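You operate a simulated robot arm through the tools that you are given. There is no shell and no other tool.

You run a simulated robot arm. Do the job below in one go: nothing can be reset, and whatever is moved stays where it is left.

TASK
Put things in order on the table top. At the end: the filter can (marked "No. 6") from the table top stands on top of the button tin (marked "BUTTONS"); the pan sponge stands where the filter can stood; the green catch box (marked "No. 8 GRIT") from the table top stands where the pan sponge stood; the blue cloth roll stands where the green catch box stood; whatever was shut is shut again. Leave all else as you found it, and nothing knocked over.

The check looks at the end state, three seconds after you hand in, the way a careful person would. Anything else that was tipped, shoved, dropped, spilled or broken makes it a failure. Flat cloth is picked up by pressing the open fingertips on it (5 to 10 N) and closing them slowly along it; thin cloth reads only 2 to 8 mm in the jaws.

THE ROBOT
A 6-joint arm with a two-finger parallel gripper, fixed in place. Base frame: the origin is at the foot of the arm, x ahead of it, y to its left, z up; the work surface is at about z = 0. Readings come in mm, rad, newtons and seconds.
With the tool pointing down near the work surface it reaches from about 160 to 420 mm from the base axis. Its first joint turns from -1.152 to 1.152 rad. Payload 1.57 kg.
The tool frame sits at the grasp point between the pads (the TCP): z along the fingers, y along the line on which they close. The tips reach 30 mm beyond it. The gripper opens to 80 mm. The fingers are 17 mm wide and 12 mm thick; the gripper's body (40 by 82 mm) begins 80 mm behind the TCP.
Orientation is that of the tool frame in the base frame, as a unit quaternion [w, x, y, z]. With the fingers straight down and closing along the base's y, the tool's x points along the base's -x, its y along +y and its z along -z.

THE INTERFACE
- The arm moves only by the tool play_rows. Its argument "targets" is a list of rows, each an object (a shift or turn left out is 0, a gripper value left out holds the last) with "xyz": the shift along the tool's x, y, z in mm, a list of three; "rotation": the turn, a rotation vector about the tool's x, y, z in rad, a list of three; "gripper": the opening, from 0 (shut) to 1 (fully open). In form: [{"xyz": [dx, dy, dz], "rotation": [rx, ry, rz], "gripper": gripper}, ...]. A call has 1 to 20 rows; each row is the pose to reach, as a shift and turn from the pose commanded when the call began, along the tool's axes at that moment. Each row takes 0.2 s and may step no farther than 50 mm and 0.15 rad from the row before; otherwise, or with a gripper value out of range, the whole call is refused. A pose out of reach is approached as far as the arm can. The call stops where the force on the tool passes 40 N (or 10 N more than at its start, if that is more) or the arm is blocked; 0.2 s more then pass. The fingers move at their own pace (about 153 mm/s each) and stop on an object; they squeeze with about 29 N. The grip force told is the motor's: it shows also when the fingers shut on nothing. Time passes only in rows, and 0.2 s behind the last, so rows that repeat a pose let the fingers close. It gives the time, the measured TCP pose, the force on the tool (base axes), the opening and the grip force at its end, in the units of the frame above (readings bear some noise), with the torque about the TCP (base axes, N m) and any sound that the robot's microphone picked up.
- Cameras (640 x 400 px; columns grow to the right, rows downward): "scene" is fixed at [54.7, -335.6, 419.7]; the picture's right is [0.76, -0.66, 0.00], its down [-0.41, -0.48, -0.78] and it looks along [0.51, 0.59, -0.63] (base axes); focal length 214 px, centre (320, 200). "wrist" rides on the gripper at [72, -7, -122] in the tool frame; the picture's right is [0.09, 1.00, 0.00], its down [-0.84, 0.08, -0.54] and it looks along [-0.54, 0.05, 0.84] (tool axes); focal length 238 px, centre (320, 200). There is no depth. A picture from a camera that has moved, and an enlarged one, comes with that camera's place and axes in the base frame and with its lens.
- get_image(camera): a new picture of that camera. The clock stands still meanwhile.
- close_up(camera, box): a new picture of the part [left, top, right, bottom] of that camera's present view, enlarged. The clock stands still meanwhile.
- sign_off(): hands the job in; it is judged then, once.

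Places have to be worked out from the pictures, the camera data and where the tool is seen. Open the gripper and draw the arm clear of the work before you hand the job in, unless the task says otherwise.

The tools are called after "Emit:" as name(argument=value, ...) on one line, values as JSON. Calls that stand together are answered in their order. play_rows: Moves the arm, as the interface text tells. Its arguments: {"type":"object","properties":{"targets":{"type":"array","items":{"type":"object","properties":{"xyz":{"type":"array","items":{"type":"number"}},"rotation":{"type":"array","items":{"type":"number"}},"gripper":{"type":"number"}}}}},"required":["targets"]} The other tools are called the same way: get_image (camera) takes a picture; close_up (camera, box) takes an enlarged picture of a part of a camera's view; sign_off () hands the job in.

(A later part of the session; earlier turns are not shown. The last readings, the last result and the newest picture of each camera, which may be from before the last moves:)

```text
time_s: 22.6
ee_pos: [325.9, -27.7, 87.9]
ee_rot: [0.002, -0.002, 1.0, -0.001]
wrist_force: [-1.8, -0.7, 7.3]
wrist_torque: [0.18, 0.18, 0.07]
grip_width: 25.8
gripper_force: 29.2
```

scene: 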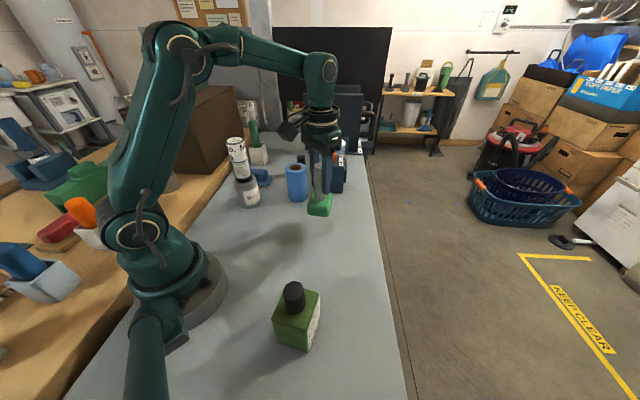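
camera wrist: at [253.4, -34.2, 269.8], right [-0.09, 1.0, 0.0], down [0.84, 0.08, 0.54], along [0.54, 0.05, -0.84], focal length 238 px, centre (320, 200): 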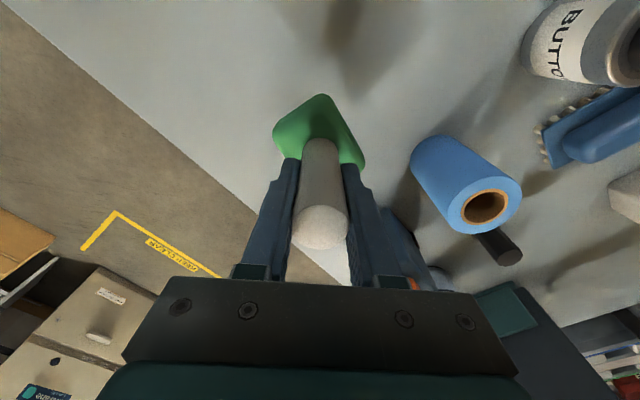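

The sponge now rests on the table (7 N). I open the fingers gradually.

Emit:
play_rows(targets=[{"xyz": [0, 0, -0.4]}, {"xyz": [0, 0, -0.4], "gripper": 0.4}, {"xyz": [0, 0, -0.4], "gripper": 0.55}, {"xyz": [0, 0, -0.4], "gripper": 0.75}, {"xyz": [0, 0, -0.4], "gripper": 0.75}])

Emit:
get_image(camera="wrist")

Emit:
close_up(camera="scene", box=[270, 140, 390, 240])

```text
time_s: 23.8
ee_pos: [325.7, -29.0, 88.0]
ee_rot: [0.001, -0.001, 1.0, -0.001]
wrist_force: [0.2, -0.7, -0.4]
wrist_torque: [0.02, 0.01, -0.03]
grip_width: 60.0
gripper_force: 0.1
```

```text
taken
camera wrist: at [255.0, -34.4, 210.0], right [-0.09, 1.0, 0.0], down [0.84, 0.08, 0.54], along [0.54, 0.05, -0.84], focal length 238 px, centre (320, 200)
```

wrist: 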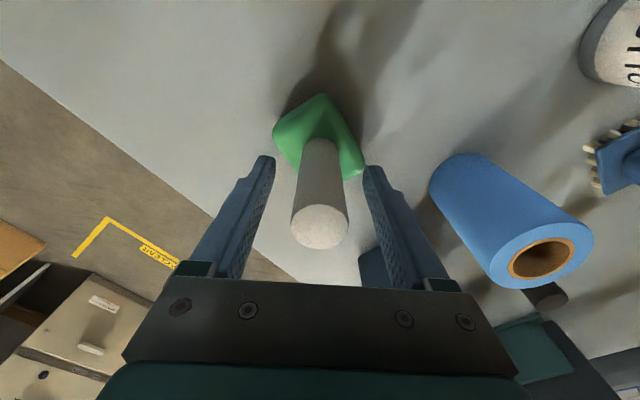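

```text
4.00 times, centred on (330, 190) of scene
camera zoom: at [54.7, -335.6, 419.7], right [0.76, -0.66, 0.0], down [-0.41, -0.48, -0.78], along [0.51, 0.59, -0.63], focal length 858 px, centre (280, 240)
```

zoom: 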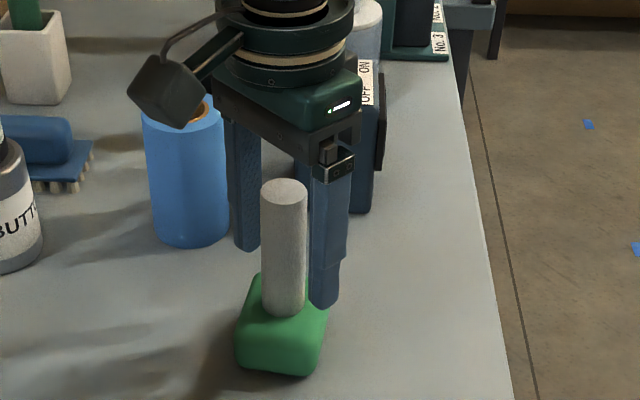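

The sponge stands free at the can's old spot. I rise 150 mm, then travel to above the green box, turning the tool about 60° so that the fingers line up with the box's sides.

Emit:
play_rows(targets=[{"xyz": [0, 0, -10]}, {"xyz": [0, 0, -40]}, {"xyz": [0, 0, -80]}, {"xyz": [0, 0, -120], "gripper": 1}, {"xyz": [0, 0, -155], "gripper": 1}, {"xyz": [10, -8.6, -160]}, {"xyz": [35, -30, -160], "rotation": [0, 0, 0.13]}, {"xyz": [62, -54, -160], "rotation": [0, 0, 0.26]}, {"xyz": [90, -78, -160], "rotation": [0, 0, 0.39]}, {"xyz": [118, -102, -160], "rotation": [0, 0, 0.52]}, {"xyz": [146, -126, -160], "rotation": [0, 0, 0.65]}, {"xyz": [170, -147, -160], "rotation": [0, 0, 0.78]}, {"xyz": [188, -162, -160], "rotation": [0, 0, 0.91]}, {"xyz": [198.6, -171.6, -160], "rotation": [0, 0, 1.04]}, {"xyz": [198.6, -171.6, -160], "rotation": [0, 0, 1.04]}])

Emit:
get_image(camera="wrist")

Emit:
get_image(camera="scene")

```text
time_s: 27.0
ee_pos: [127.0, -200.2, 248.6]
ee_rot: [0.003, 0.497, 0.868, -0.001]
wrist_force: [-0.7, -0.6, 0.4]
wrist_torque: [0.03, 0.03, -0.02]
grip_width: 80.2
gripper_force: 0.1
```

```text
taken
camera wrist: at [85.2, -140.7, 369.5], right [0.81, 0.58, 0.0], down [0.49, -0.68, 0.54], along [0.32, -0.44, -0.84], focal length 238 px, centre (320, 200)
```

wrist: 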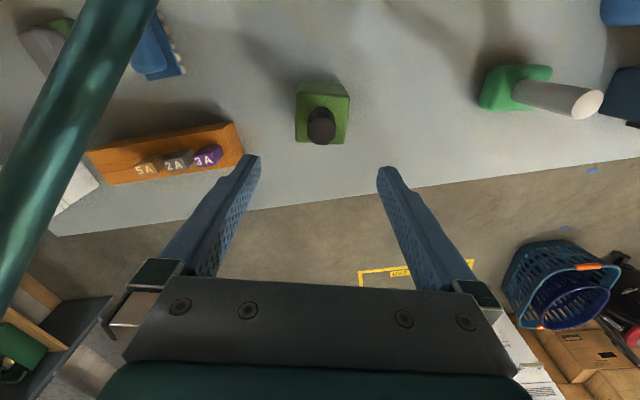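

```text
taken
```

scene: 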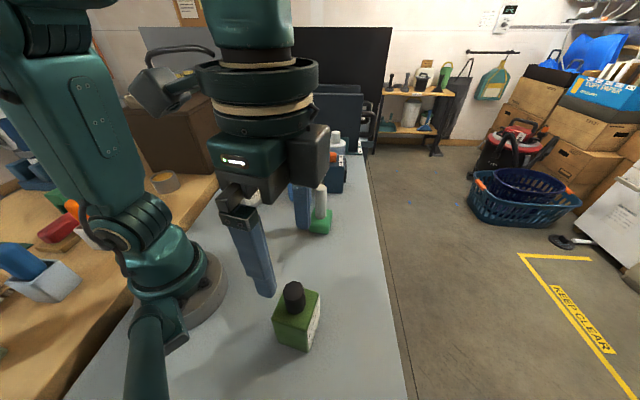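

The box is centred below with its sides nearly parallel to the fingers. I zoom to measure offset and angle.

Emit:
close_up(camera="wrist", box=[270, 70, 370, 160])

Emit:
close_up(camera="wrist", box=[460, 40, 640, 150])

```text
4.44 times, centred on (320, 115) of wrist
camera zoom: at [85.2, -140.7, 369.5], right [0.81, 0.58, 0.0], down [0.49, -0.68, 0.54], along [0.32, -0.44, -0.84], focal length 1059 px, centre (320, 578)
```

zoom: 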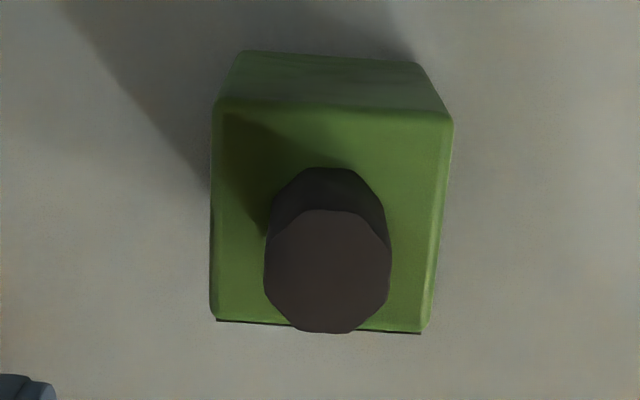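

```text
3.56 times, centred on (550, 95) of wrist
camera zoom: at [85.2, -140.7, 369.5], right [0.81, 0.58, 0.0], down [0.49, -0.68, 0.54], along [0.32, -0.44, -0.84], focal length 848 px, centre (-498, 573)
```

zoom: 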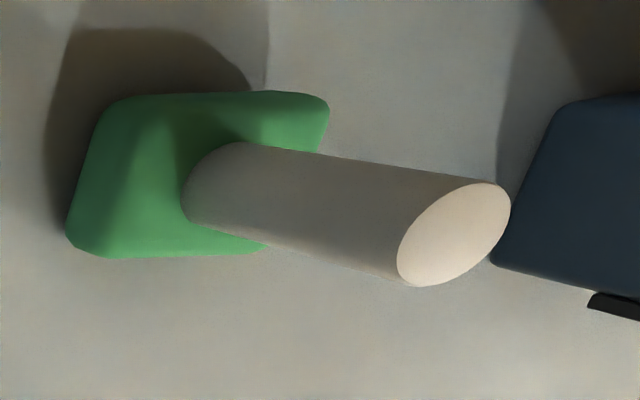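

The box is about 57×54 mm, 92 mm tall, centred at (126.9,-196.4), turned 32°; knob top z≈137. I correct by 3 mm and 0.028 rad and lower to just above the box top to verify finger clearance.

Emit:
play_rows(targets=[{"xyz": [2.9, 0.8, 10], "rotation": [0, 0, -0.028], "gripper": 1}, {"xyz": [2.9, 0.8, 40], "rotation": [0, 0, -0.028]}, {"xyz": [2.9, 0.8, 75], "rotation": [0, 0, -0.028]}, {"xyz": [2.9, 0.8, 105], "rotation": [0, 0, -0.028]}, {"xyz": [2.9, 0.8, 117], "rotation": [0, 0, -0.028]}, {"xyz": [2.9, 0.8, 117], "rotation": [0, 0, -0.028]}])

Emit:
get_image(camera="wrist")

Emit:
close_up(camera="scene", box=[220, 230, 360, 370])

```text
time_s: 28.4
ee_pos: [128.1, -197.0, 131.7]
ee_rot: [0.002, 0.484, 0.875, 0.0]
wrist_force: [0.1, 1.2, 0.2]
wrist_torque: [-0.01, 0.03, -0.01]
grip_width: 80.0
gripper_force: 0.1
```

```text
taken
camera wrist: at [84.1, -138.9, 253.0], right [0.79, 0.61, 0.0], down [0.51, -0.67, 0.54], along [0.33, -0.43, -0.84], focal length 238 px, centre (320, 200)
```

wrist: 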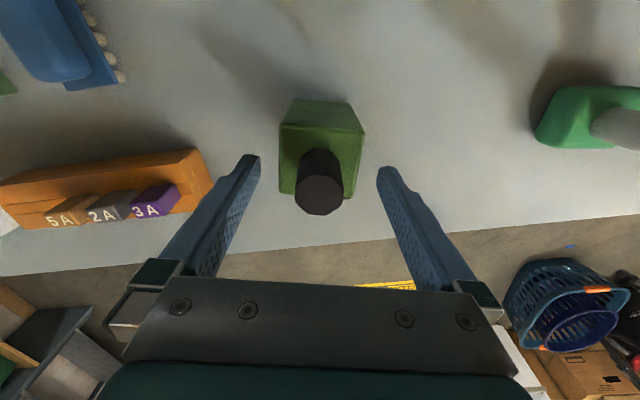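

```text
2.86 times, centred on (290, 300) of scene
camera zoom: at [54.7, -335.6, 419.7], right [0.76, -0.66, 0.0], down [-0.41, -0.48, -0.78], along [0.51, 0.59, -0.63], focal length 613 px, centre (406, -86)
```

zoom: 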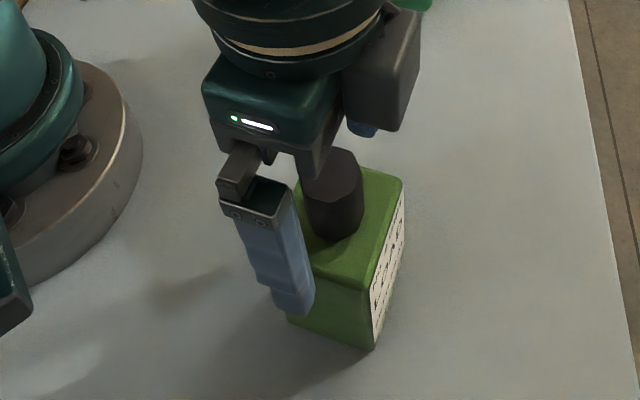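

Fingers straddle the box evenly. I descend a further 65 mm to TCP z≈66 slowly.

Emit:
play_rows(targets=[{"xyz": [0, 0, 10]}, {"xyz": [0, 0, 22]}, {"xyz": [0, 0, 36]}, {"xyz": [0, 0, 50]}, {"xyz": [0, 0, 60]}, {"xyz": [0, 0, 65]}, {"xyz": [0, 0, 65]}])

Emit:
get_image(camera="wrist")

Emit:
close_up(camera="scene", box=[220, 230, 360, 370])

```text
time_s: 30.0
ee_pos: [126.4, -197.5, 67.2]
ee_rot: [0.002, 0.484, 0.875, 0.0]
wrist_force: [-0.5, -0.5, -0.3]
wrist_torque: [0.0, 0.0, -0.02]
grip_width: 80.0
gripper_force: 0.1
```

```text
taken
camera wrist: at [84.0, -139.6, 188.1], right [0.79, 0.61, 0.0], down [0.51, -0.67, 0.54], along [0.33, -0.43, -0.84], focal length 238 px, centre (320, 200)
```

wrist: 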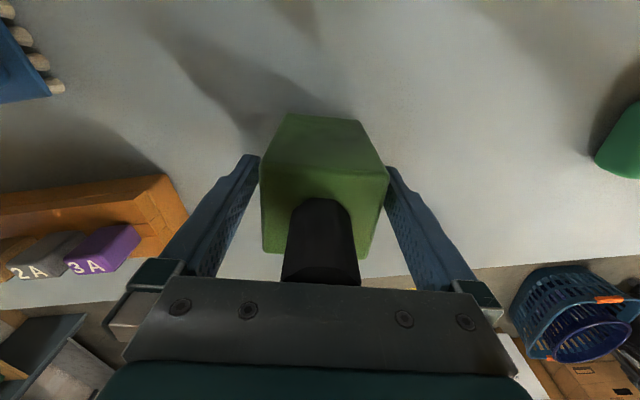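

```text
2.86 times, centred on (290, 300) of scene
camera zoom: at [54.7, -335.6, 419.7], right [0.76, -0.66, 0.0], down [-0.41, -0.48, -0.78], along [0.51, 0.59, -0.63], focal length 613 px, centre (406, -86)
```

zoom: 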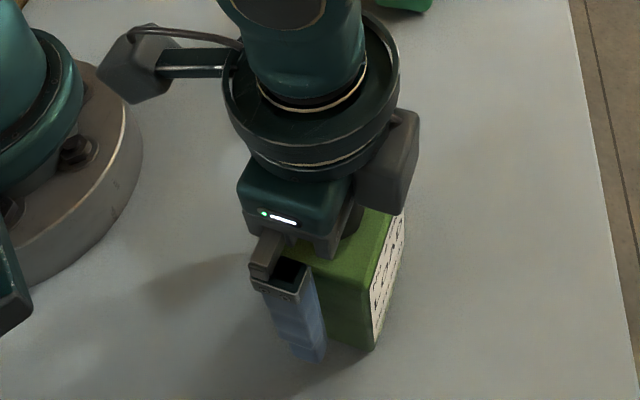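

The box is between the fingers with the knob just below the gripper body. I close gently and squeeze.

Emit:
play_rows(targets=[{"xyz": [0, 0, 0], "gripper": 0.85}, {"xyz": [0, 0, 0], "gripper": 0.76}, {"xyz": [0, 0, 0], "gripper": 0.7}, {"xyz": [0, 0, 0], "gripper": 0.6}, {"xyz": [0, 0, 0], "gripper": 0.5}, {"xyz": [0, 0, 0], "gripper": 0.5}])

Emit:
get_image(camera="wrist")

```text
time_s: 31.4
ee_pos: [126.7, -198.1, 67.6]
ee_rot: [0.002, 0.485, 0.875, -0.001]
wrist_force: [-0.6, -0.7, -0.6]
wrist_torque: [-0.04, 0.01, 0.02]
grip_width: 59.7
gripper_force: 28.8
```

```text
taken
camera wrist: at [84.0, -139.6, 188.3], right [0.79, 0.61, 0.0], down [0.51, -0.67, 0.54], along [0.33, -0.43, -0.84], focal length 238 px, centre (320, 200)
```

wrist: 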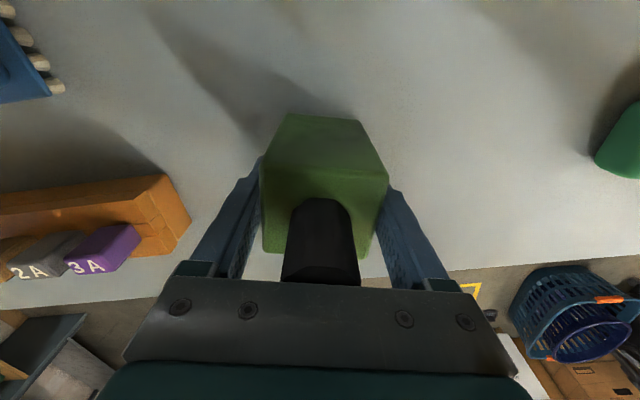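

Gripped at 59.7 mm. I lift 15 mm first to feel the weight and check for slip.

Emit:
play_rows(targets=[{"xyz": [0, 0, -3]}, {"xyz": [0, 0, -8]}, {"xyz": [0, 0, -15]}, {"xyz": [0, 0, -15]}])

Emit:
get_image(camera="wrist")

Emit:
close_up(camera="scene", box=[220, 230, 360, 370])

```text
time_s: 32.4
ee_pos: [127.7, -197.8, 81.5]
ee_rot: [0.001, 0.484, 0.875, -0.001]
wrist_force: [0.4, 0.2, -2.8]
wrist_torque: [0.01, 0.03, -0.02]
grip_width: 59.8
gripper_force: 29.1
```

```text
taken
camera wrist: at [84.6, -139.6, 203.2], right [0.79, 0.61, 0.0], down [0.51, -0.67, 0.54], along [0.33, -0.43, -0.84], focal length 238 px, centre (320, 200)
```

wrist: 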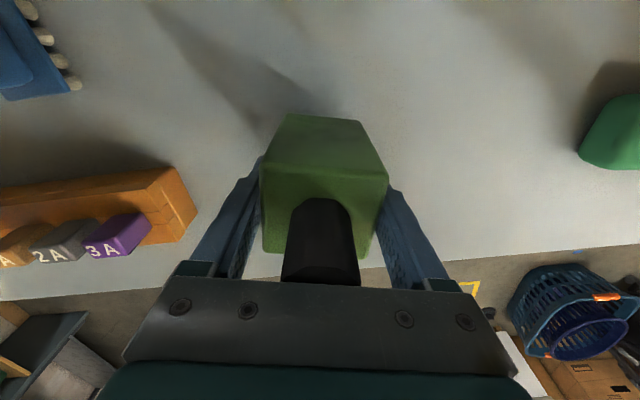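

```text
2.86 times, centred on (290, 300) of scene
camera zoom: at [54.7, -335.6, 419.7], right [0.76, -0.66, 0.0], down [-0.41, -0.48, -0.78], along [0.51, 0.59, -0.63], focal length 613 px, centre (406, -86)
```

zoom: 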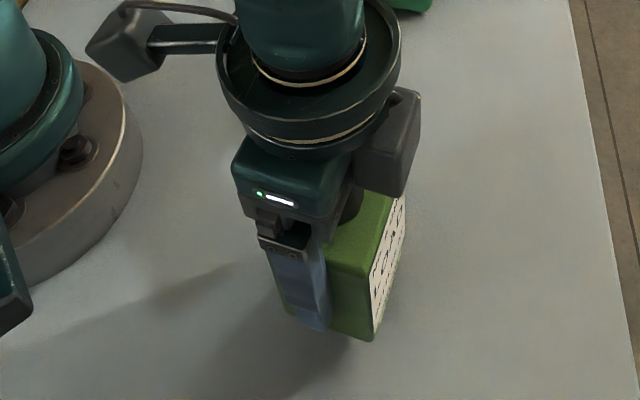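

The box is light (2.8 N) and secure. I lift another 45 mm and carry it to the sponge's old spot near (269.5,-198), keeping its orientation.

Emit:
play_rows(targets=[{"xyz": [0, 0, -15]}, {"xyz": [0, 0, -35]}, {"xyz": [0, 0, -45]}, {"xyz": [-8, 12, -45]}, {"xyz": [-22, 35, -45]}, {"xyz": [-38, 60, -45]}, {"xyz": [-54, 85, -45]}, {"xyz": [-68, 106, -45]}, {"xyz": [-76, 118.8, -45]}, {"xyz": [-76, 118.8, -45]}])

Emit:
get_image(camera="wrist")

Emit:
get_image(camera="scene")

```text
time_s: 34.6
ee_pos: [268.5, -198.2, 127.1]
ee_rot: [0.001, 0.483, 0.875, 0.0]
wrist_force: [-0.6, 0.2, -1.9]
wrist_torque: [-0.02, -0.02, -0.01]
grip_width: 59.8
gripper_force: 28.7
```

```text
taken
camera wrist: at [225.2, -140.7, 247.9], right [0.79, 0.61, 0.0], down [0.51, -0.67, 0.54], along [0.33, -0.43, -0.84], focal length 238 px, centre (320, 200)
```

wrist: 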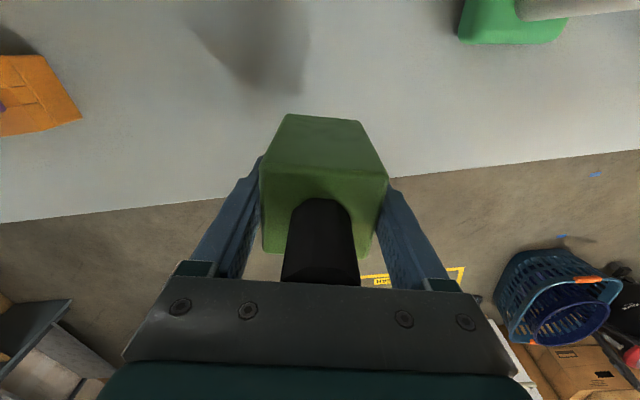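

```text
taken
```

scene: 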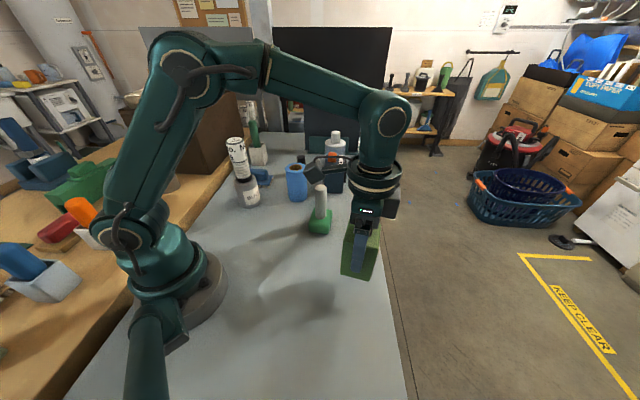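

The box hovers at (269.3,-198.0). I lower it 58 mm and check for contact.

Emit:
play_rows(targets=[{"xyz": [0, 0, 10]}, {"xyz": [0, 0, 25]}, {"xyz": [0, 0, 40]}, {"xyz": [0, 0, 52]}, {"xyz": [0, 0, 57]}, {"xyz": [0, 0, 58.5]}, {"xyz": [0, 0, 58.5]}])

Emit:
close_up(camera="scene", box=[300, 180, 420, 320])

```text
time_s: 36.2
ee_pos: [268.2, -198.2, 68.4]
ee_rot: [0.001, 0.484, 0.875, -0.001]
wrist_force: [-0.2, -0.2, -2.6]
wrist_torque: [0.02, 0.01, 0.02]
grip_width: 59.6
gripper_force: 29.7
```

```text
2.86 times, centred on (360, 250) of scene
camera zoom: at [54.7, -335.6, 419.7], right [0.76, -0.66, 0.0], down [-0.41, -0.48, -0.78], along [0.51, 0.59, -0.63], focal length 613 px, centre (206, 57)
```

zoom: 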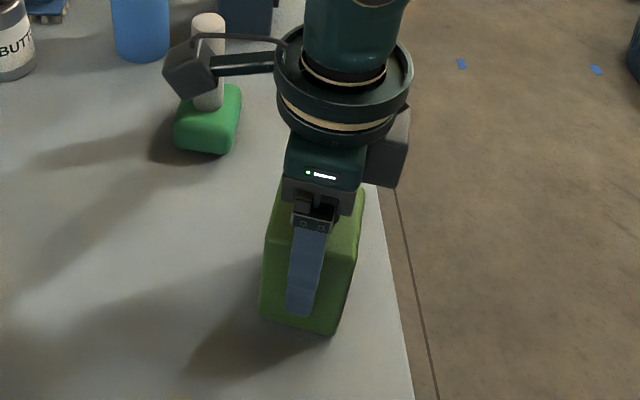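

Still hanging (−2.6 N). I lower another millimetre or so to touch the table.

Emit:
play_rows(targets=[{"xyz": [0, 0, 0.6]}, {"xyz": [0, 0, 1.2]}, {"xyz": [0, 0, 1.2]}])

```text
time_s: 37.0
ee_pos: [268.1, -197.5, 67.2]
ee_rot: [0.002, 0.484, 0.875, -0.002]
wrist_force: [-0.6, 0.0, -1.4]
wrist_torque: [-0.02, 0.0, 0.01]
grip_width: 59.6
gripper_force: 28.7
```

The reading is still not a clear contact (−1.4 N), so I go down a bit more.

Emit:
play_rows(targets=[{"xyz": [0, 0, 0.5]}, {"xyz": [0, 0, 1.0]}, {"xyz": [0, 0, 1.0]}])

```text
time_s: 37.8
ee_pos: [268.5, -199.8, 67.7]
ee_rot: [0.003, 0.484, 0.875, 0.0]
wrist_force: [-0.8, 5.9, 18.7]
wrist_torque: [0.24, 0.55, -0.11]
grip_width: 59.9
gripper_force: 28.6
```

Contact (19 N). I back off 0.7 mm and open the fingers slowly.

Emit:
play_rows(targets=[{"xyz": [0, 0, -0.4]}, {"xyz": [0, 0, -0.7]}, {"xyz": [0, 0, -0.7]}])

```text
time_s: 38.6
ee_pos: [267.1, -198.4, 66.4]
ee_rot: [0.002, 0.484, 0.875, 0.0]
wrist_force: [2.1, 0.0, 5.3]
wrist_torque: [0.05, -0.04, -0.04]
grip_width: 59.5
gripper_force: 28.9
```

The force is down to about 5 N, so the box is resting. I open to 72 mm, then fully.

Emit:
play_rows(targets=[{"xyz": [0, 0, -0.2], "gripper": 0.8}, {"xyz": [0, 0, -0.2], "gripper": 0.87}, {"xyz": [0, 0, -0.2], "gripper": 0.95}, {"xyz": [0, 0, -0.2], "gripper": 1}, {"xyz": [0, 0, -0.2], "gripper": 1}])

Emit:
get_image(camera="wrist")

Emit:
close_up(camera="scene", box=[300, 180, 420, 320])

```text
time_s: 39.8
ee_pos: [268.6, -198.0, 67.6]
ee_rot: [0.002, 0.484, 0.875, 0.0]
wrist_force: [-0.2, -0.4, 0.6]
wrist_torque: [0.01, -0.01, 0.03]
grip_width: 80.0
gripper_force: 0.0
```

```text
taken
camera wrist: at [224.9, -140.8, 188.5], right [0.79, 0.61, 0.0], down [0.51, -0.67, 0.54], along [0.33, -0.43, -0.84], focal length 238 px, centre (320, 200)
```

wrist: 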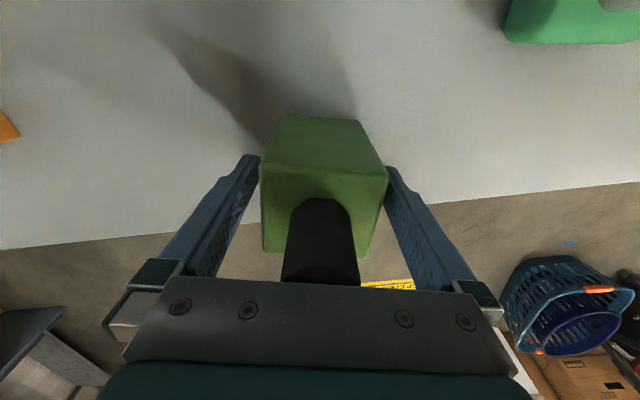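

```text
2.86 times, centred on (360, 250) of scene
camera zoom: at [54.7, -335.6, 419.7], right [0.76, -0.66, 0.0], down [-0.41, -0.48, -0.78], along [0.51, 0.59, -0.63], focal length 613 px, centre (206, 57)
```

zoom: 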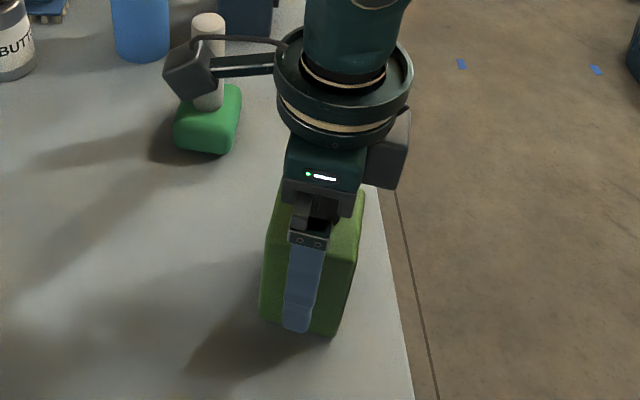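

The box stands free where the sponge was. I rise straight up clear of its knob.

Emit:
play_rows(targets=[{"xyz": [0, 0, -6]}, {"xyz": [0, 0, -20]}, {"xyz": [0, 0, -45]}, {"xyz": [0, 0, -75]}, {"xyz": [0, 0, -115]}, {"xyz": [0, 0, -155]}, {"xyz": [0, 0, -180]}, {"xyz": [0, 0, -180]}])

Emit:
get_image(camera="wrist")

Emit:
close_up(camera="scene", box=[290, 170, 420, 310])

```text
time_s: 41.6
ee_pos: [267.0, -198.5, 246.4]
ee_rot: [0.0, 0.484, 0.875, 0.0]
wrist_force: [-1.1, -0.1, -0.2]
wrist_torque: [0.01, 0.02, 0.02]
grip_width: 80.1
gripper_force: 0.1
```

```text
taken
camera wrist: at [224.4, -141.4, 368.5], right [0.79, 0.61, 0.0], down [0.51, -0.67, 0.54], along [0.33, -0.43, -0.84], focal length 238 px, centre (320, 200)
```

wrist: 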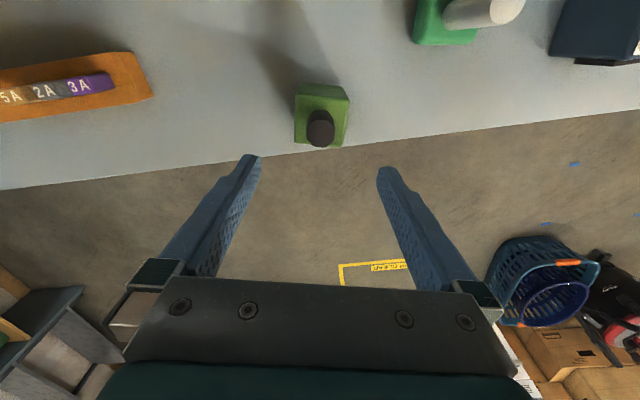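

```text
2.86 times, centred on (355, 240) of scene
camera zoom: at [54.7, -335.6, 419.7], right [0.76, -0.66, 0.0], down [-0.41, -0.48, -0.78], along [0.51, 0.59, -0.63], focal length 613 px, centre (220, 86)
```

zoom: 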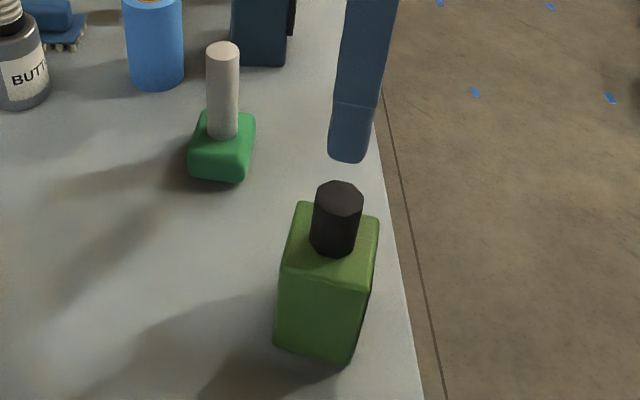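

The box stands where the sponge was. I travel to above the blue roll near (353,118), turning the tool back to the default heading.

Emit:
play_rows(targets=[{"xyz": [10, 11, 0], "rotation": [0, 0, -0.05]}, {"xyz": [32, 34, 0], "rotation": [0, 0, -0.17]}, {"xyz": [58, 62, 0], "rotation": [0, 0, -0.3]}, {"xyz": [85, 91, 0], "rotation": [0, 0, -0.43]}, {"xyz": [112, 120, 0], "rotation": [0, 0, -0.56]}, {"xyz": [139, 149, 0], "rotation": [0, 0, -0.69]}, {"xyz": [166, 178, 0], "rotation": [0, 0, -0.82]}, {"xyz": [190, 204, 0], "rotation": [0, 0, -0.93]}, {"xyz": [211, 226, 6], "rotation": [0, 0, -1.01]}, {"xyz": [223.4, 239.7, 12], "rotation": [0, 0, -1.01]}, {"xyz": [223.4, 239.7, 12], "rotation": [0, 0, -1.01]}])

Emit:
get_image(camera="wrist")

Emit:
get_image(camera="scene")

Emit:
close_up(camera="wrist", box=[240, 60, 400, 180])

```text
time_s: 44.0
ee_pos: [337.5, 111.7, 224.2]
ee_rot: [0.001, 0.0, 1.0, -0.001]
wrist_force: [-0.1, -0.2, -0.4]
wrist_torque: [0.04, 0.02, 0.02]
grip_width: 80.1
gripper_force: 0.0
out of reach, approached as far as the arm can: row 8, 9, 10, 11
```

```text
taken
camera wrist: at [265.5, 105.4, 345.0], right [-0.09, 1.0, 0.0], down [0.84, 0.08, 0.54], along [0.54, 0.05, -0.84], focal length 238 px, centre (320, 200)
```

wrist: 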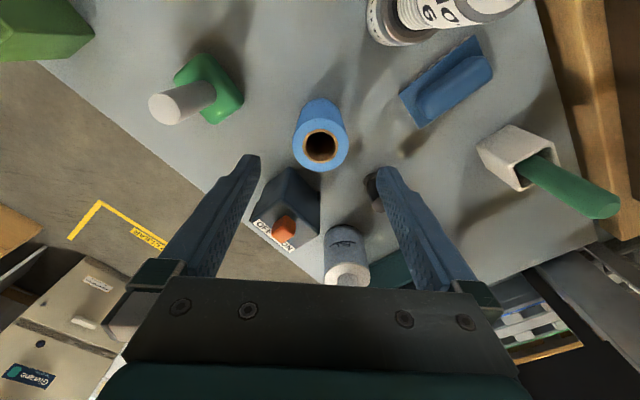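

```text
taken
```

scene: 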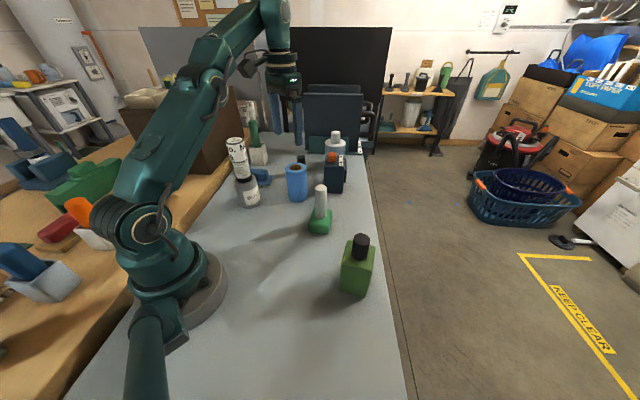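

```text
3.33 times, centred on (320, 120) of wrist
camera zoom: at [265.5, 105.4, 345.0], right [-0.09, 1.0, 0.0], down [0.84, 0.08, 0.54], along [0.54, 0.05, -0.84], focal length 794 px, centre (320, 467)
```

zoom: 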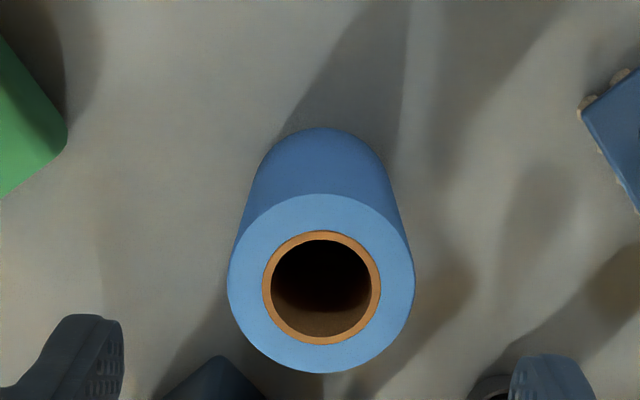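

The high hover was out of reach, so the arm stopped at (337,112,223). The roll is at about (351,113), top z≈104, 60 mm wide. I lower while correcting in case the commanded pose was kept at (353,118,235); both outcomes stay above the roll.

Emit:
play_rows(targets=[{"xyz": [1, -2, 20], "gripper": 1}, {"xyz": [2, -4.7, 40]}, {"xyz": [2, -4.7, 55]}, {"xyz": [2, -4.7, 55]}])

Emit:
get_image(camera="wrist")

```text
time_s: 45.0
ee_pos: [334.0, 107.1, 168.2]
ee_rot: [0.001, 0.0, 1.0, 0.0]
wrist_force: [-0.2, -0.1, 0.1]
wrist_torque: [0.0, -0.01, 0.01]
grip_width: 79.9
gripper_force: 0.0
```

```text
taken
camera wrist: at [262.8, 100.8, 289.6], right [-0.09, 1.0, 0.0], down [0.84, 0.08, 0.54], along [0.54, 0.05, -0.84], focal length 238 px, centre (320, 200)
```

wrist: 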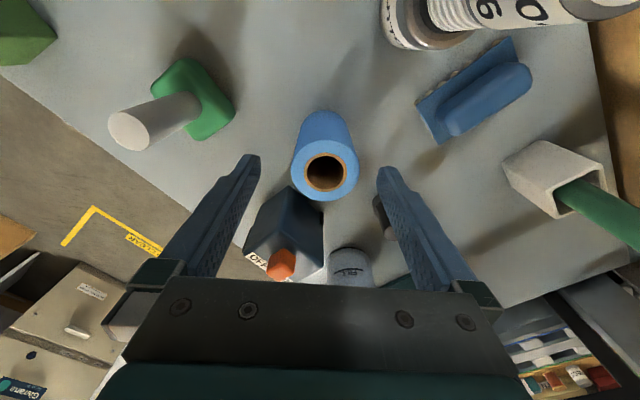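

The arm took the reached pose as commanded, now at (334.4,107.8,168). I shift 16.6 mm ahead and 5.5 mm left, to be right above the roll.

Emit:
play_rows(targets=[{"xyz": [-8, 2.5, 3]}, {"xyz": [-16.6, 5.5, 6]}, {"xyz": [-16.6, 5.5, 6]}])

Emit:
get_image(camera="wrist")

Emit:
close_up(camera="wrist", box=[240, 80, 400, 220])

Emit:
close_up(camera="scene", box=[230, 90, 370, 220])

```text
time_s: 45.8
ee_pos: [350.7, 112.8, 162.4]
ee_rot: [0.001, 0.0, 1.0, -0.001]
wrist_force: [0.3, 0.5, -0.2]
wrist_torque: [-0.04, 0.01, 0.03]
grip_width: 80.1
gripper_force: 0.1
```

```text
taken
camera wrist: at [279.7, 105.9, 283.7], right [-0.09, 1.0, 0.0], down [0.84, 0.08, 0.54], along [0.54, 0.05, -0.84], focal length 238 px, centre (320, 200)
```

wrist: 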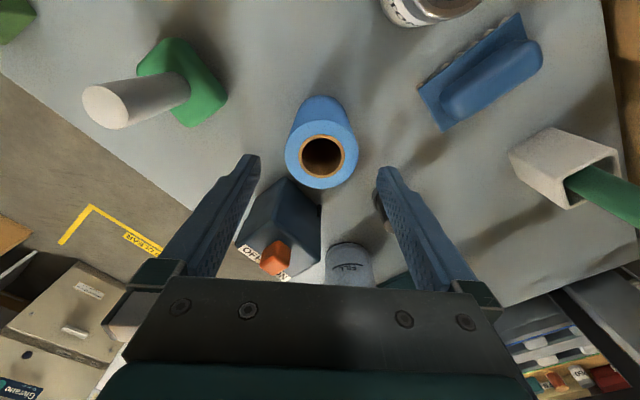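

```text
2.86 times, centred on (320, 150) of wrist
camera zoom: at [279.7, 105.9, 283.7], right [-0.09, 1.0, 0.0], down [0.84, 0.08, 0.54], along [0.54, 0.05, -0.84], focal length 681 px, centre (320, 343)
```

zoom: 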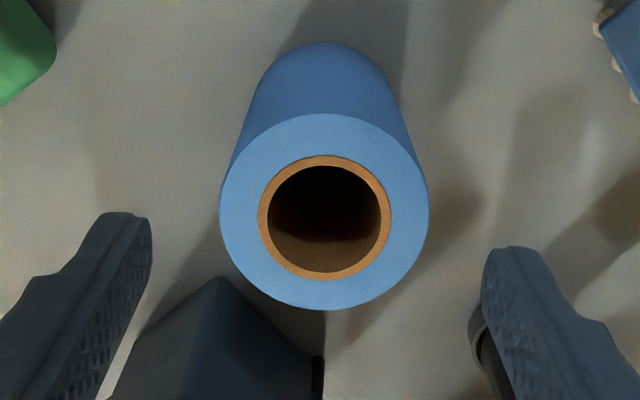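

```text
3.08 times, centred on (300, 155) of scene
camera zoom: at [54.7, -335.6, 419.7], right [0.76, -0.66, 0.0], down [-0.41, -0.48, -0.78], along [0.51, 0.59, -0.63], focal length 660 px, centre (382, 338)
```

zoom: 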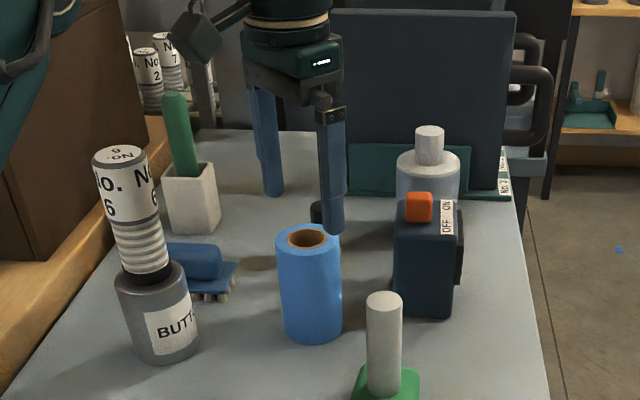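

Alignment is within 1 mm (roll centre ≈(351.3,113.7)), and the neighbours are over 60 mm away. I descend to TCP z≈72 around the roll.

Emit:
play_rows(targets=[{"xyz": [0, 0.6, 15]}, {"xyz": [0, 0.6, 30]}, {"xyz": [0, 0.6, 48]}, {"xyz": [0, 0.6, 68]}, {"xyz": [0, 0.6, 83]}, {"xyz": [0, 0.6, 90]}, {"xyz": [0, 0.6, 90]}])

Emit:
get_image(camera="wrist")

Emit:
close_up(camera="scene", box=[230, 90, 370, 220])

```text
time_s: 47.4
ee_pos: [350.5, 111.7, 72.2]
ee_rot: [0.001, 0.0, 1.0, -0.001]
wrist_force: [0.2, -0.8, -0.5]
wrist_torque: [-0.01, 0.04, 0.01]
grip_width: 79.8
gripper_force: 0.0
```

```text
taken
camera wrist: at [279.5, 106.2, 193.7], right [-0.09, 1.0, 0.0], down [0.84, 0.08, 0.54], along [0.54, 0.05, -0.84], focal length 238 px, centre (320, 200)
```

wrist: 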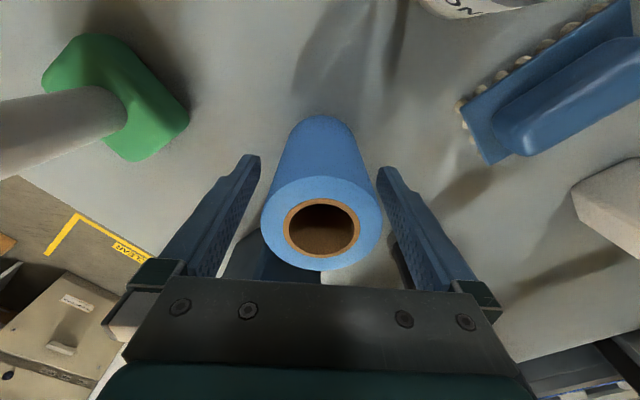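

```text
3.08 times, centred on (300, 155) of scene
camera zoom: at [54.7, -335.6, 419.7], right [0.76, -0.66, 0.0], down [-0.41, -0.48, -0.78], along [0.51, 0.59, -0.63], focal length 660 px, centre (382, 338)
```

zoom: 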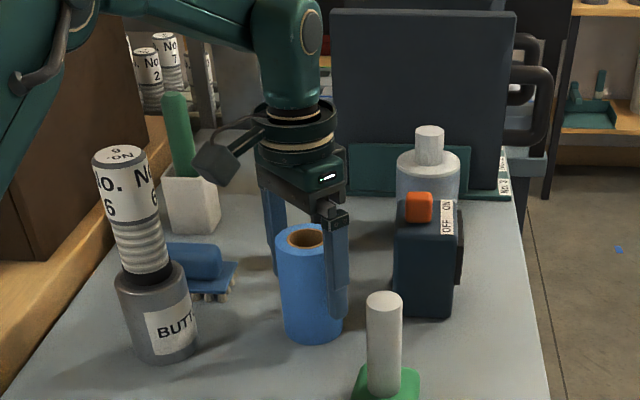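

The roll is centred between the fingers. I close slowly on it.

Emit:
play_rows(targets=[{"xyz": [0, 0, 0], "gripper": 0.85}, {"xyz": [0, 0, 0], "gripper": 0.77}, {"xyz": [0, 0, 0], "gripper": 0.7}, {"xyz": [0, 0, 0], "gripper": 0.55}, {"xyz": [0, 0, 0], "gripper": 0.5}, {"xyz": [0, 0, 0], "gripper": 0.5}])

Emit:
close_up(camera="wrist", box=[200, 90, 440, 290])

```text
time_s: 48.8
ee_pos: [351.1, 111.9, 72.3]
ee_rot: [0.001, 0.0, 1.0, -0.001]
wrist_force: [-1.2, -0.2, 1.0]
wrist_torque: [0.06, 0.01, 0.0]
grip_width: 51.9
gripper_force: 29.0
```

```text
2.00 times, centred on (320, 190) of wrist
camera zoom: at [279.5, 106.2, 194.0], right [-0.09, 1.0, 0.0], down [0.84, 0.08, 0.54], along [0.54, 0.05, -0.84], focal length 477 px, centre (320, 220)
```

zoom: 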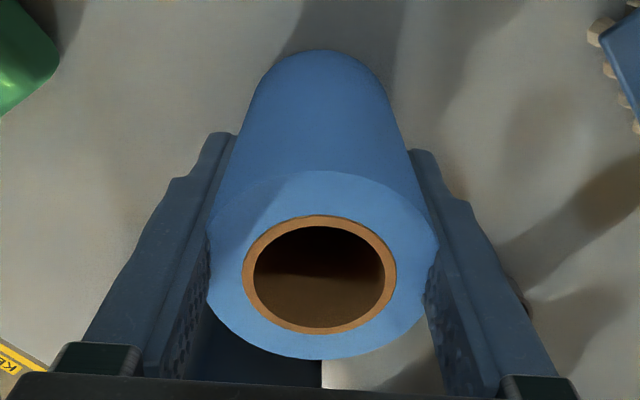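

Gripped (soft, 51.9 mm). I lift slowly 90 mm and check.

Emit:
play_rows(targets=[{"xyz": [0, 0, -4]}, {"xyz": [0, 0, -12]}, {"xyz": [0, 0, -28]}, {"xyz": [0, 0, -50]}, {"xyz": [0, 0, -72]}, {"xyz": [0, 0, -88]}, {"xyz": [0, 0, -88]}])

Emit:
get_image(camera="wrist")

Emit:
close_up(camera="scene", box=[220, 80, 380, 240])

```text
time_s: 50.4
ee_pos: [351.9, 112.5, 161.4]
ee_rot: [0.001, 0.0, 1.0, -0.001]
wrist_force: [0.0, -0.9, -0.6]
wrist_torque: [0.04, -0.03, 0.04]
grip_width: 52.0
gripper_force: 29.4
```

```text
taken
camera wrist: at [279.6, 106.3, 281.9], right [-0.09, 1.0, 0.0], down [0.84, 0.08, 0.54], along [0.54, 0.05, -0.84], focal length 238 px, centre (320, 200)
```

wrist: 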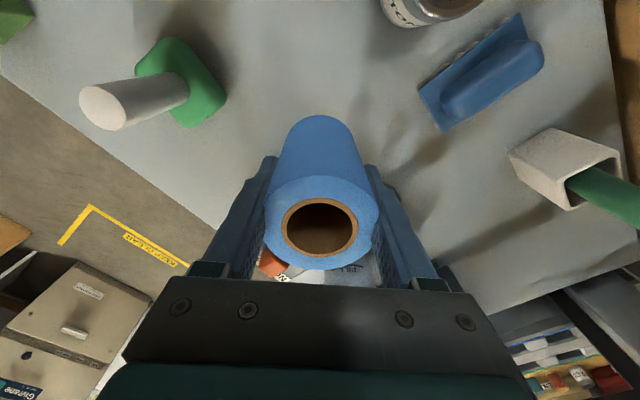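

```text
2.50 times, centred on (300, 160) of scene
camera zoom: at [54.7, -335.6, 419.7], right [0.76, -0.66, 0.0], down [-0.41, -0.48, -0.78], along [0.51, 0.59, -0.63], focal length 536 px, centre (370, 300)
```

zoom: 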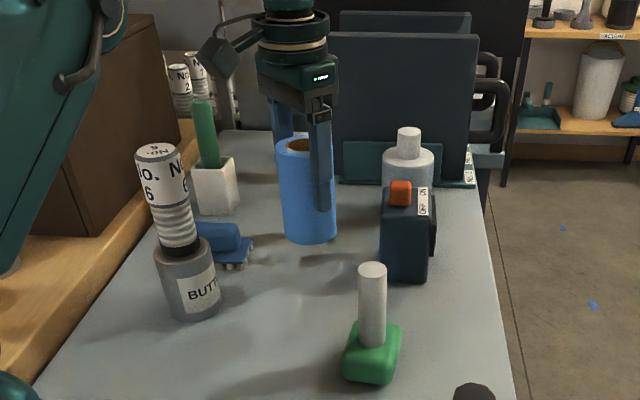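

The roll is lifted cleanly. I carry it inward at roll-bottom height ≈138 mm, clear of the sponge handle, to above the green box's old spot (127.5,-196.5), turning the tool as before.

Emit:
play_rows(targets=[{"xyz": [12, -9.7, -8]}, {"xyz": [35, -28, -20]}, {"xyz": [62, -50, -35]}, {"xyz": [86, -70, -47]}, {"xyz": [100, -92, -50]}, {"xyz": [114.8, -118.2, -50], "rotation": [0, 0, 0.12]}, {"xyz": [130, -145, -50], "rotation": [0, 0, 0.24]}, {"xyz": [145, -171.5, -50], "rotation": [0, 0, 0.36]}, {"xyz": [160, -198, -50], "rotation": [0, 0, 0.48]}, {"xyz": [175, -224.5, -50], "rotation": [0, 0, 0.6]}, {"xyz": [190, -251, -50], "rotation": [0, 0, 0.72]}, {"xyz": [205, -277, -50], "rotation": [0, 0, 0.84]}, {"xyz": [217, -297, -50], "rotation": [0, 0, 0.95]}, {"xyz": [224.2, -309, -50], "rotation": [0, 0, 1.01]}, {"xyz": [224.2, -309, -50], "rotation": [0, 0, 1.01]}])

Emit:
get_image(camera="wrist")

Emit:
get_image(camera="scene")

```text
time_s: 53.6
ee_pos: [126.2, -197.5, 211.7]
ee_rot: [0.001, 0.484, 0.875, 0.0]
wrist_force: [0.8, -1.3, -1.7]
wrist_torque: [0.0, -0.02, 0.03]
grip_width: 51.6
gripper_force: 28.3
```

```text
taken
camera wrist: at [83.0, -138.8, 332.7], right [0.8, 0.61, 0.0], down [0.51, -0.67, 0.54], along [0.33, -0.43, -0.84], focal length 238 px, centre (320, 200)
```

wrist: 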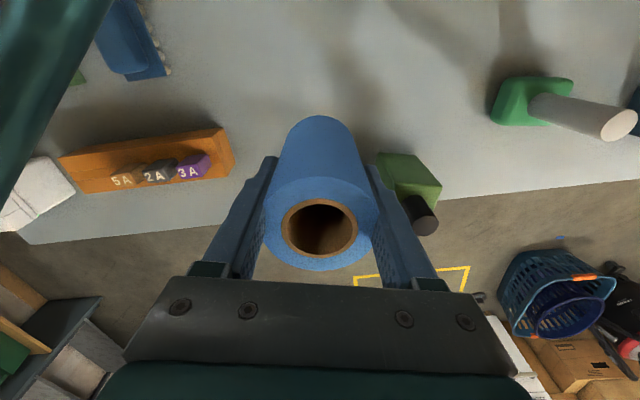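

```text
taken
```

scene: 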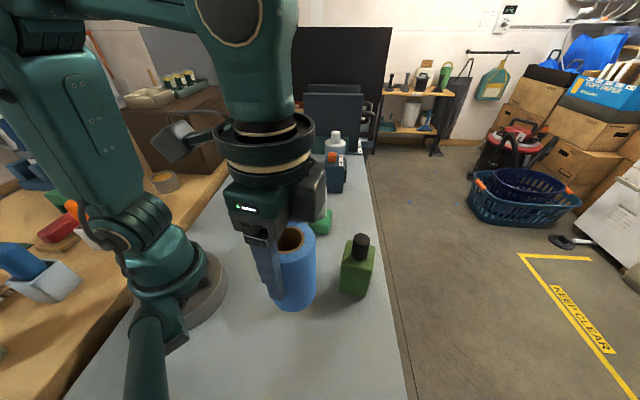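

The roll hangs above the spot at (127,-196). I lower it 136.5 mm, then check for contact.

Emit:
play_rows(targets=[{"xyz": [0, 0, 12]}, {"xyz": [0, 0, 36]}, {"xyz": [0, 0, 62]}, {"xyz": [0, 0, 88]}, {"xyz": [0, 0, 110]}, {"xyz": [0, 0, 126]}, {"xyz": [0, 0, 134]}, {"xyz": [0, 0, 136.5]}, {"xyz": [0, 0, 136.5]}])

Emit:
get_image(camera="wrist")

Emit:
close_up(camera="scene", box=[220, 220, 400, 370])

```text
time_s: 55.6
ee_pos: [125.2, -195.8, 73.0]
ee_rot: [0.002, 0.484, 0.875, -0.001]
wrist_force: [0.2, 0.6, -1.4]
wrist_torque: [-0.03, 0.0, 0.01]
grip_width: 51.5
gripper_force: 29.2
```

```text
taken
camera wrist: at [83.1, -138.8, 194.9], right [0.79, 0.61, 0.0], down [0.51, -0.67, 0.54], along [0.33, -0.43, -0.84], focal length 238 px, centre (320, 200)
```

wrist: 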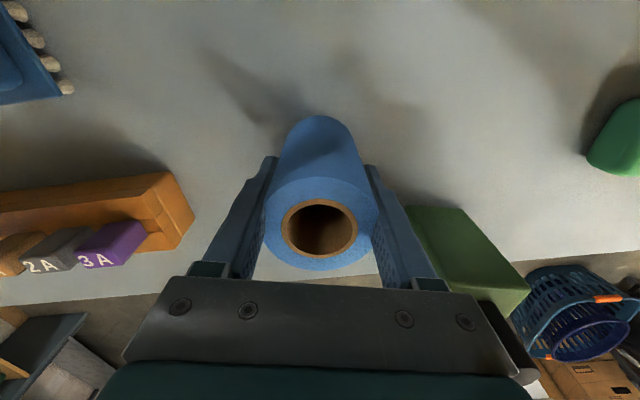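

```text
2.67 times, centred on (310, 295) of scene
camera zoom: at [54.7, -335.6, 419.7], right [0.76, -0.66, 0.0], down [-0.41, -0.48, -0.78], along [0.51, 0.59, -0.63], focal length 572 px, centre (347, -53)
```

zoom: 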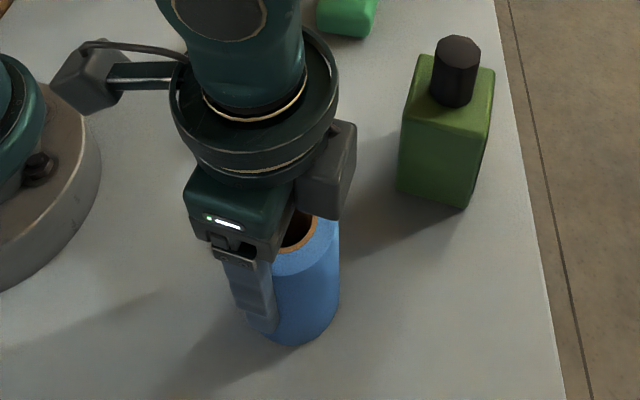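

Still hanging at z≈73. I lower 1.2 mm more to make contact.

Emit:
play_rows(targets=[{"xyz": [0, 0, 0.6]}, {"xyz": [0, 0, 1.2]}, {"xyz": [0, 0, 1.2]}])

```text
time_s: 56.4
ee_pos: [127.2, -196.4, 73.5]
ee_rot: [0.0, 0.484, 0.875, -0.001]
wrist_force: [0.4, -0.2, -0.9]
wrist_torque: [-0.01, 0.0, 0.0]
grip_width: 51.5
gripper_force: 29.2
```

No clear contact yet; I lower another 0.8 mm.

Emit:
play_rows(targets=[{"xyz": [0, 0, 0.4]}, {"xyz": [0, 0, 0.8]}, {"xyz": [0, 0, 0.8]}])

```text
time_s: 57.2
ee_pos: [125.6, -196.6, 72.6]
ee_rot: [0.001, 0.483, 0.876, -0.001]
wrist_force: [-1.7, 5.9, 26.5]
wrist_torque: [0.22, 0.19, 0.23]
grip_width: 51.6
gripper_force: 29.1
```

Contact (26 N). I back off 0.8 mm and then open slowly.

Emit:
play_rows(targets=[{"xyz": [0, 0, -0.4]}, {"xyz": [0, 0, -0.7]}, {"xyz": [0, 0, -0.7]}])

```text
time_s: 58.0
ee_pos: [125.6, -196.7, 72.4]
ee_rot: [0.001, 0.484, 0.875, 0.001]
wrist_force: [0.4, 0.4, -1.6]
wrist_torque: [-0.03, 0.03, 0.01]
grip_width: 51.9
gripper_force: 28.7
```

The roll is within half a millimetre of the table. I ease down 0.3 mm and open the fingers slowly.

Emit:
play_rows(targets=[{"xyz": [0, 0, 0.3]}, {"xyz": [0, 0, 0.3], "gripper": 0.7}, {"xyz": [0, 0, 0.3], "gripper": 0.76}, {"xyz": [0, 0, 0.3], "gripper": 0.84}, {"xyz": [0, 0, 0.3], "gripper": 0.92}, {"xyz": [0, 0, 0.3], "gripper": 1}, {"xyz": [0, 0, 0.3], "gripper": 1}])

Emit:
get_image(camera="wrist")

Emit:
close_up(camera="scene", box=[220, 220, 400, 370])

```text
time_s: 59.6
ee_pos: [125.6, -196.7, 73.2]
ee_rot: [0.002, 0.484, 0.875, 0.0]
wrist_force: [-0.1, 0.5, 0.2]
wrist_torque: [0.0, -0.02, 0.01]
grip_width: 79.9
gripper_force: 0.1
```

```text
taken
camera wrist: at [83.0, -138.6, 193.8], right [0.79, 0.61, 0.0], down [0.51, -0.67, 0.54], along [0.33, -0.43, -0.84], focal length 238 px, centre (320, 200)
```

wrist: 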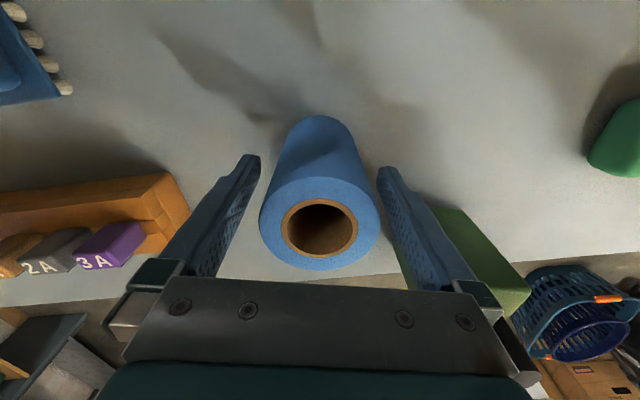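

```text
2.67 times, centred on (310, 295) of scene
camera zoom: at [54.7, -335.6, 419.7], right [0.76, -0.66, 0.0], down [-0.41, -0.48, -0.78], along [0.51, 0.59, -0.63], focal length 572 px, centre (347, -53)
```

zoom: 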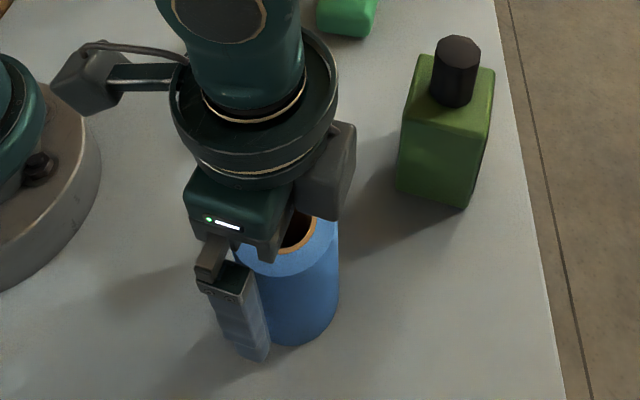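

The roll stands free. I rise straight up and clear of it.

Emit:
play_rows(targets=[{"xyz": [0, 0, -6]}, {"xyz": [0, 0, -22]}, {"xyz": [0, 0, -45]}, {"xyz": [0, 0, -75]}, {"xyz": [0, 0, -110]}, {"xyz": [0, 0, -145]}, {"xyz": [0, 0, -175]}, {"xyz": [0, 0, -175]}])

Emit:
get_image(camera="wrist")

Emit:
get_image(camera="scene")

```text
time_s: 61.4
ee_pos: [125.1, -196.1, 250.1]
ee_rot: [0.001, 0.484, 0.875, -0.001]
wrist_force: [0.0, 0.1, -1.0]
wrist_torque: [-0.04, -0.02, -0.03]
grip_width: 80.1
gripper_force: 0.0
```

```text
taken
camera wrist: at [82.4, -137.9, 370.4], right [0.79, 0.61, 0.0], down [0.51, -0.67, 0.54], along [0.33, -0.43, -0.84], focal length 238 px, centre (320, 200)
```

wrist: 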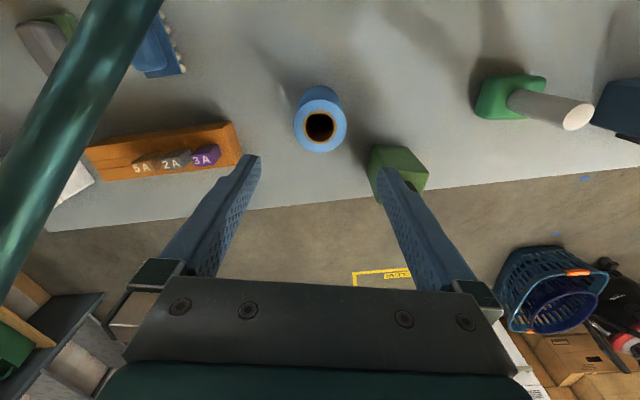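

```text
taken
```

scene: 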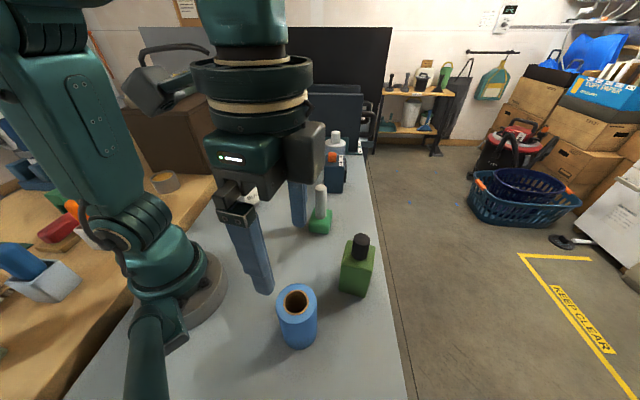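

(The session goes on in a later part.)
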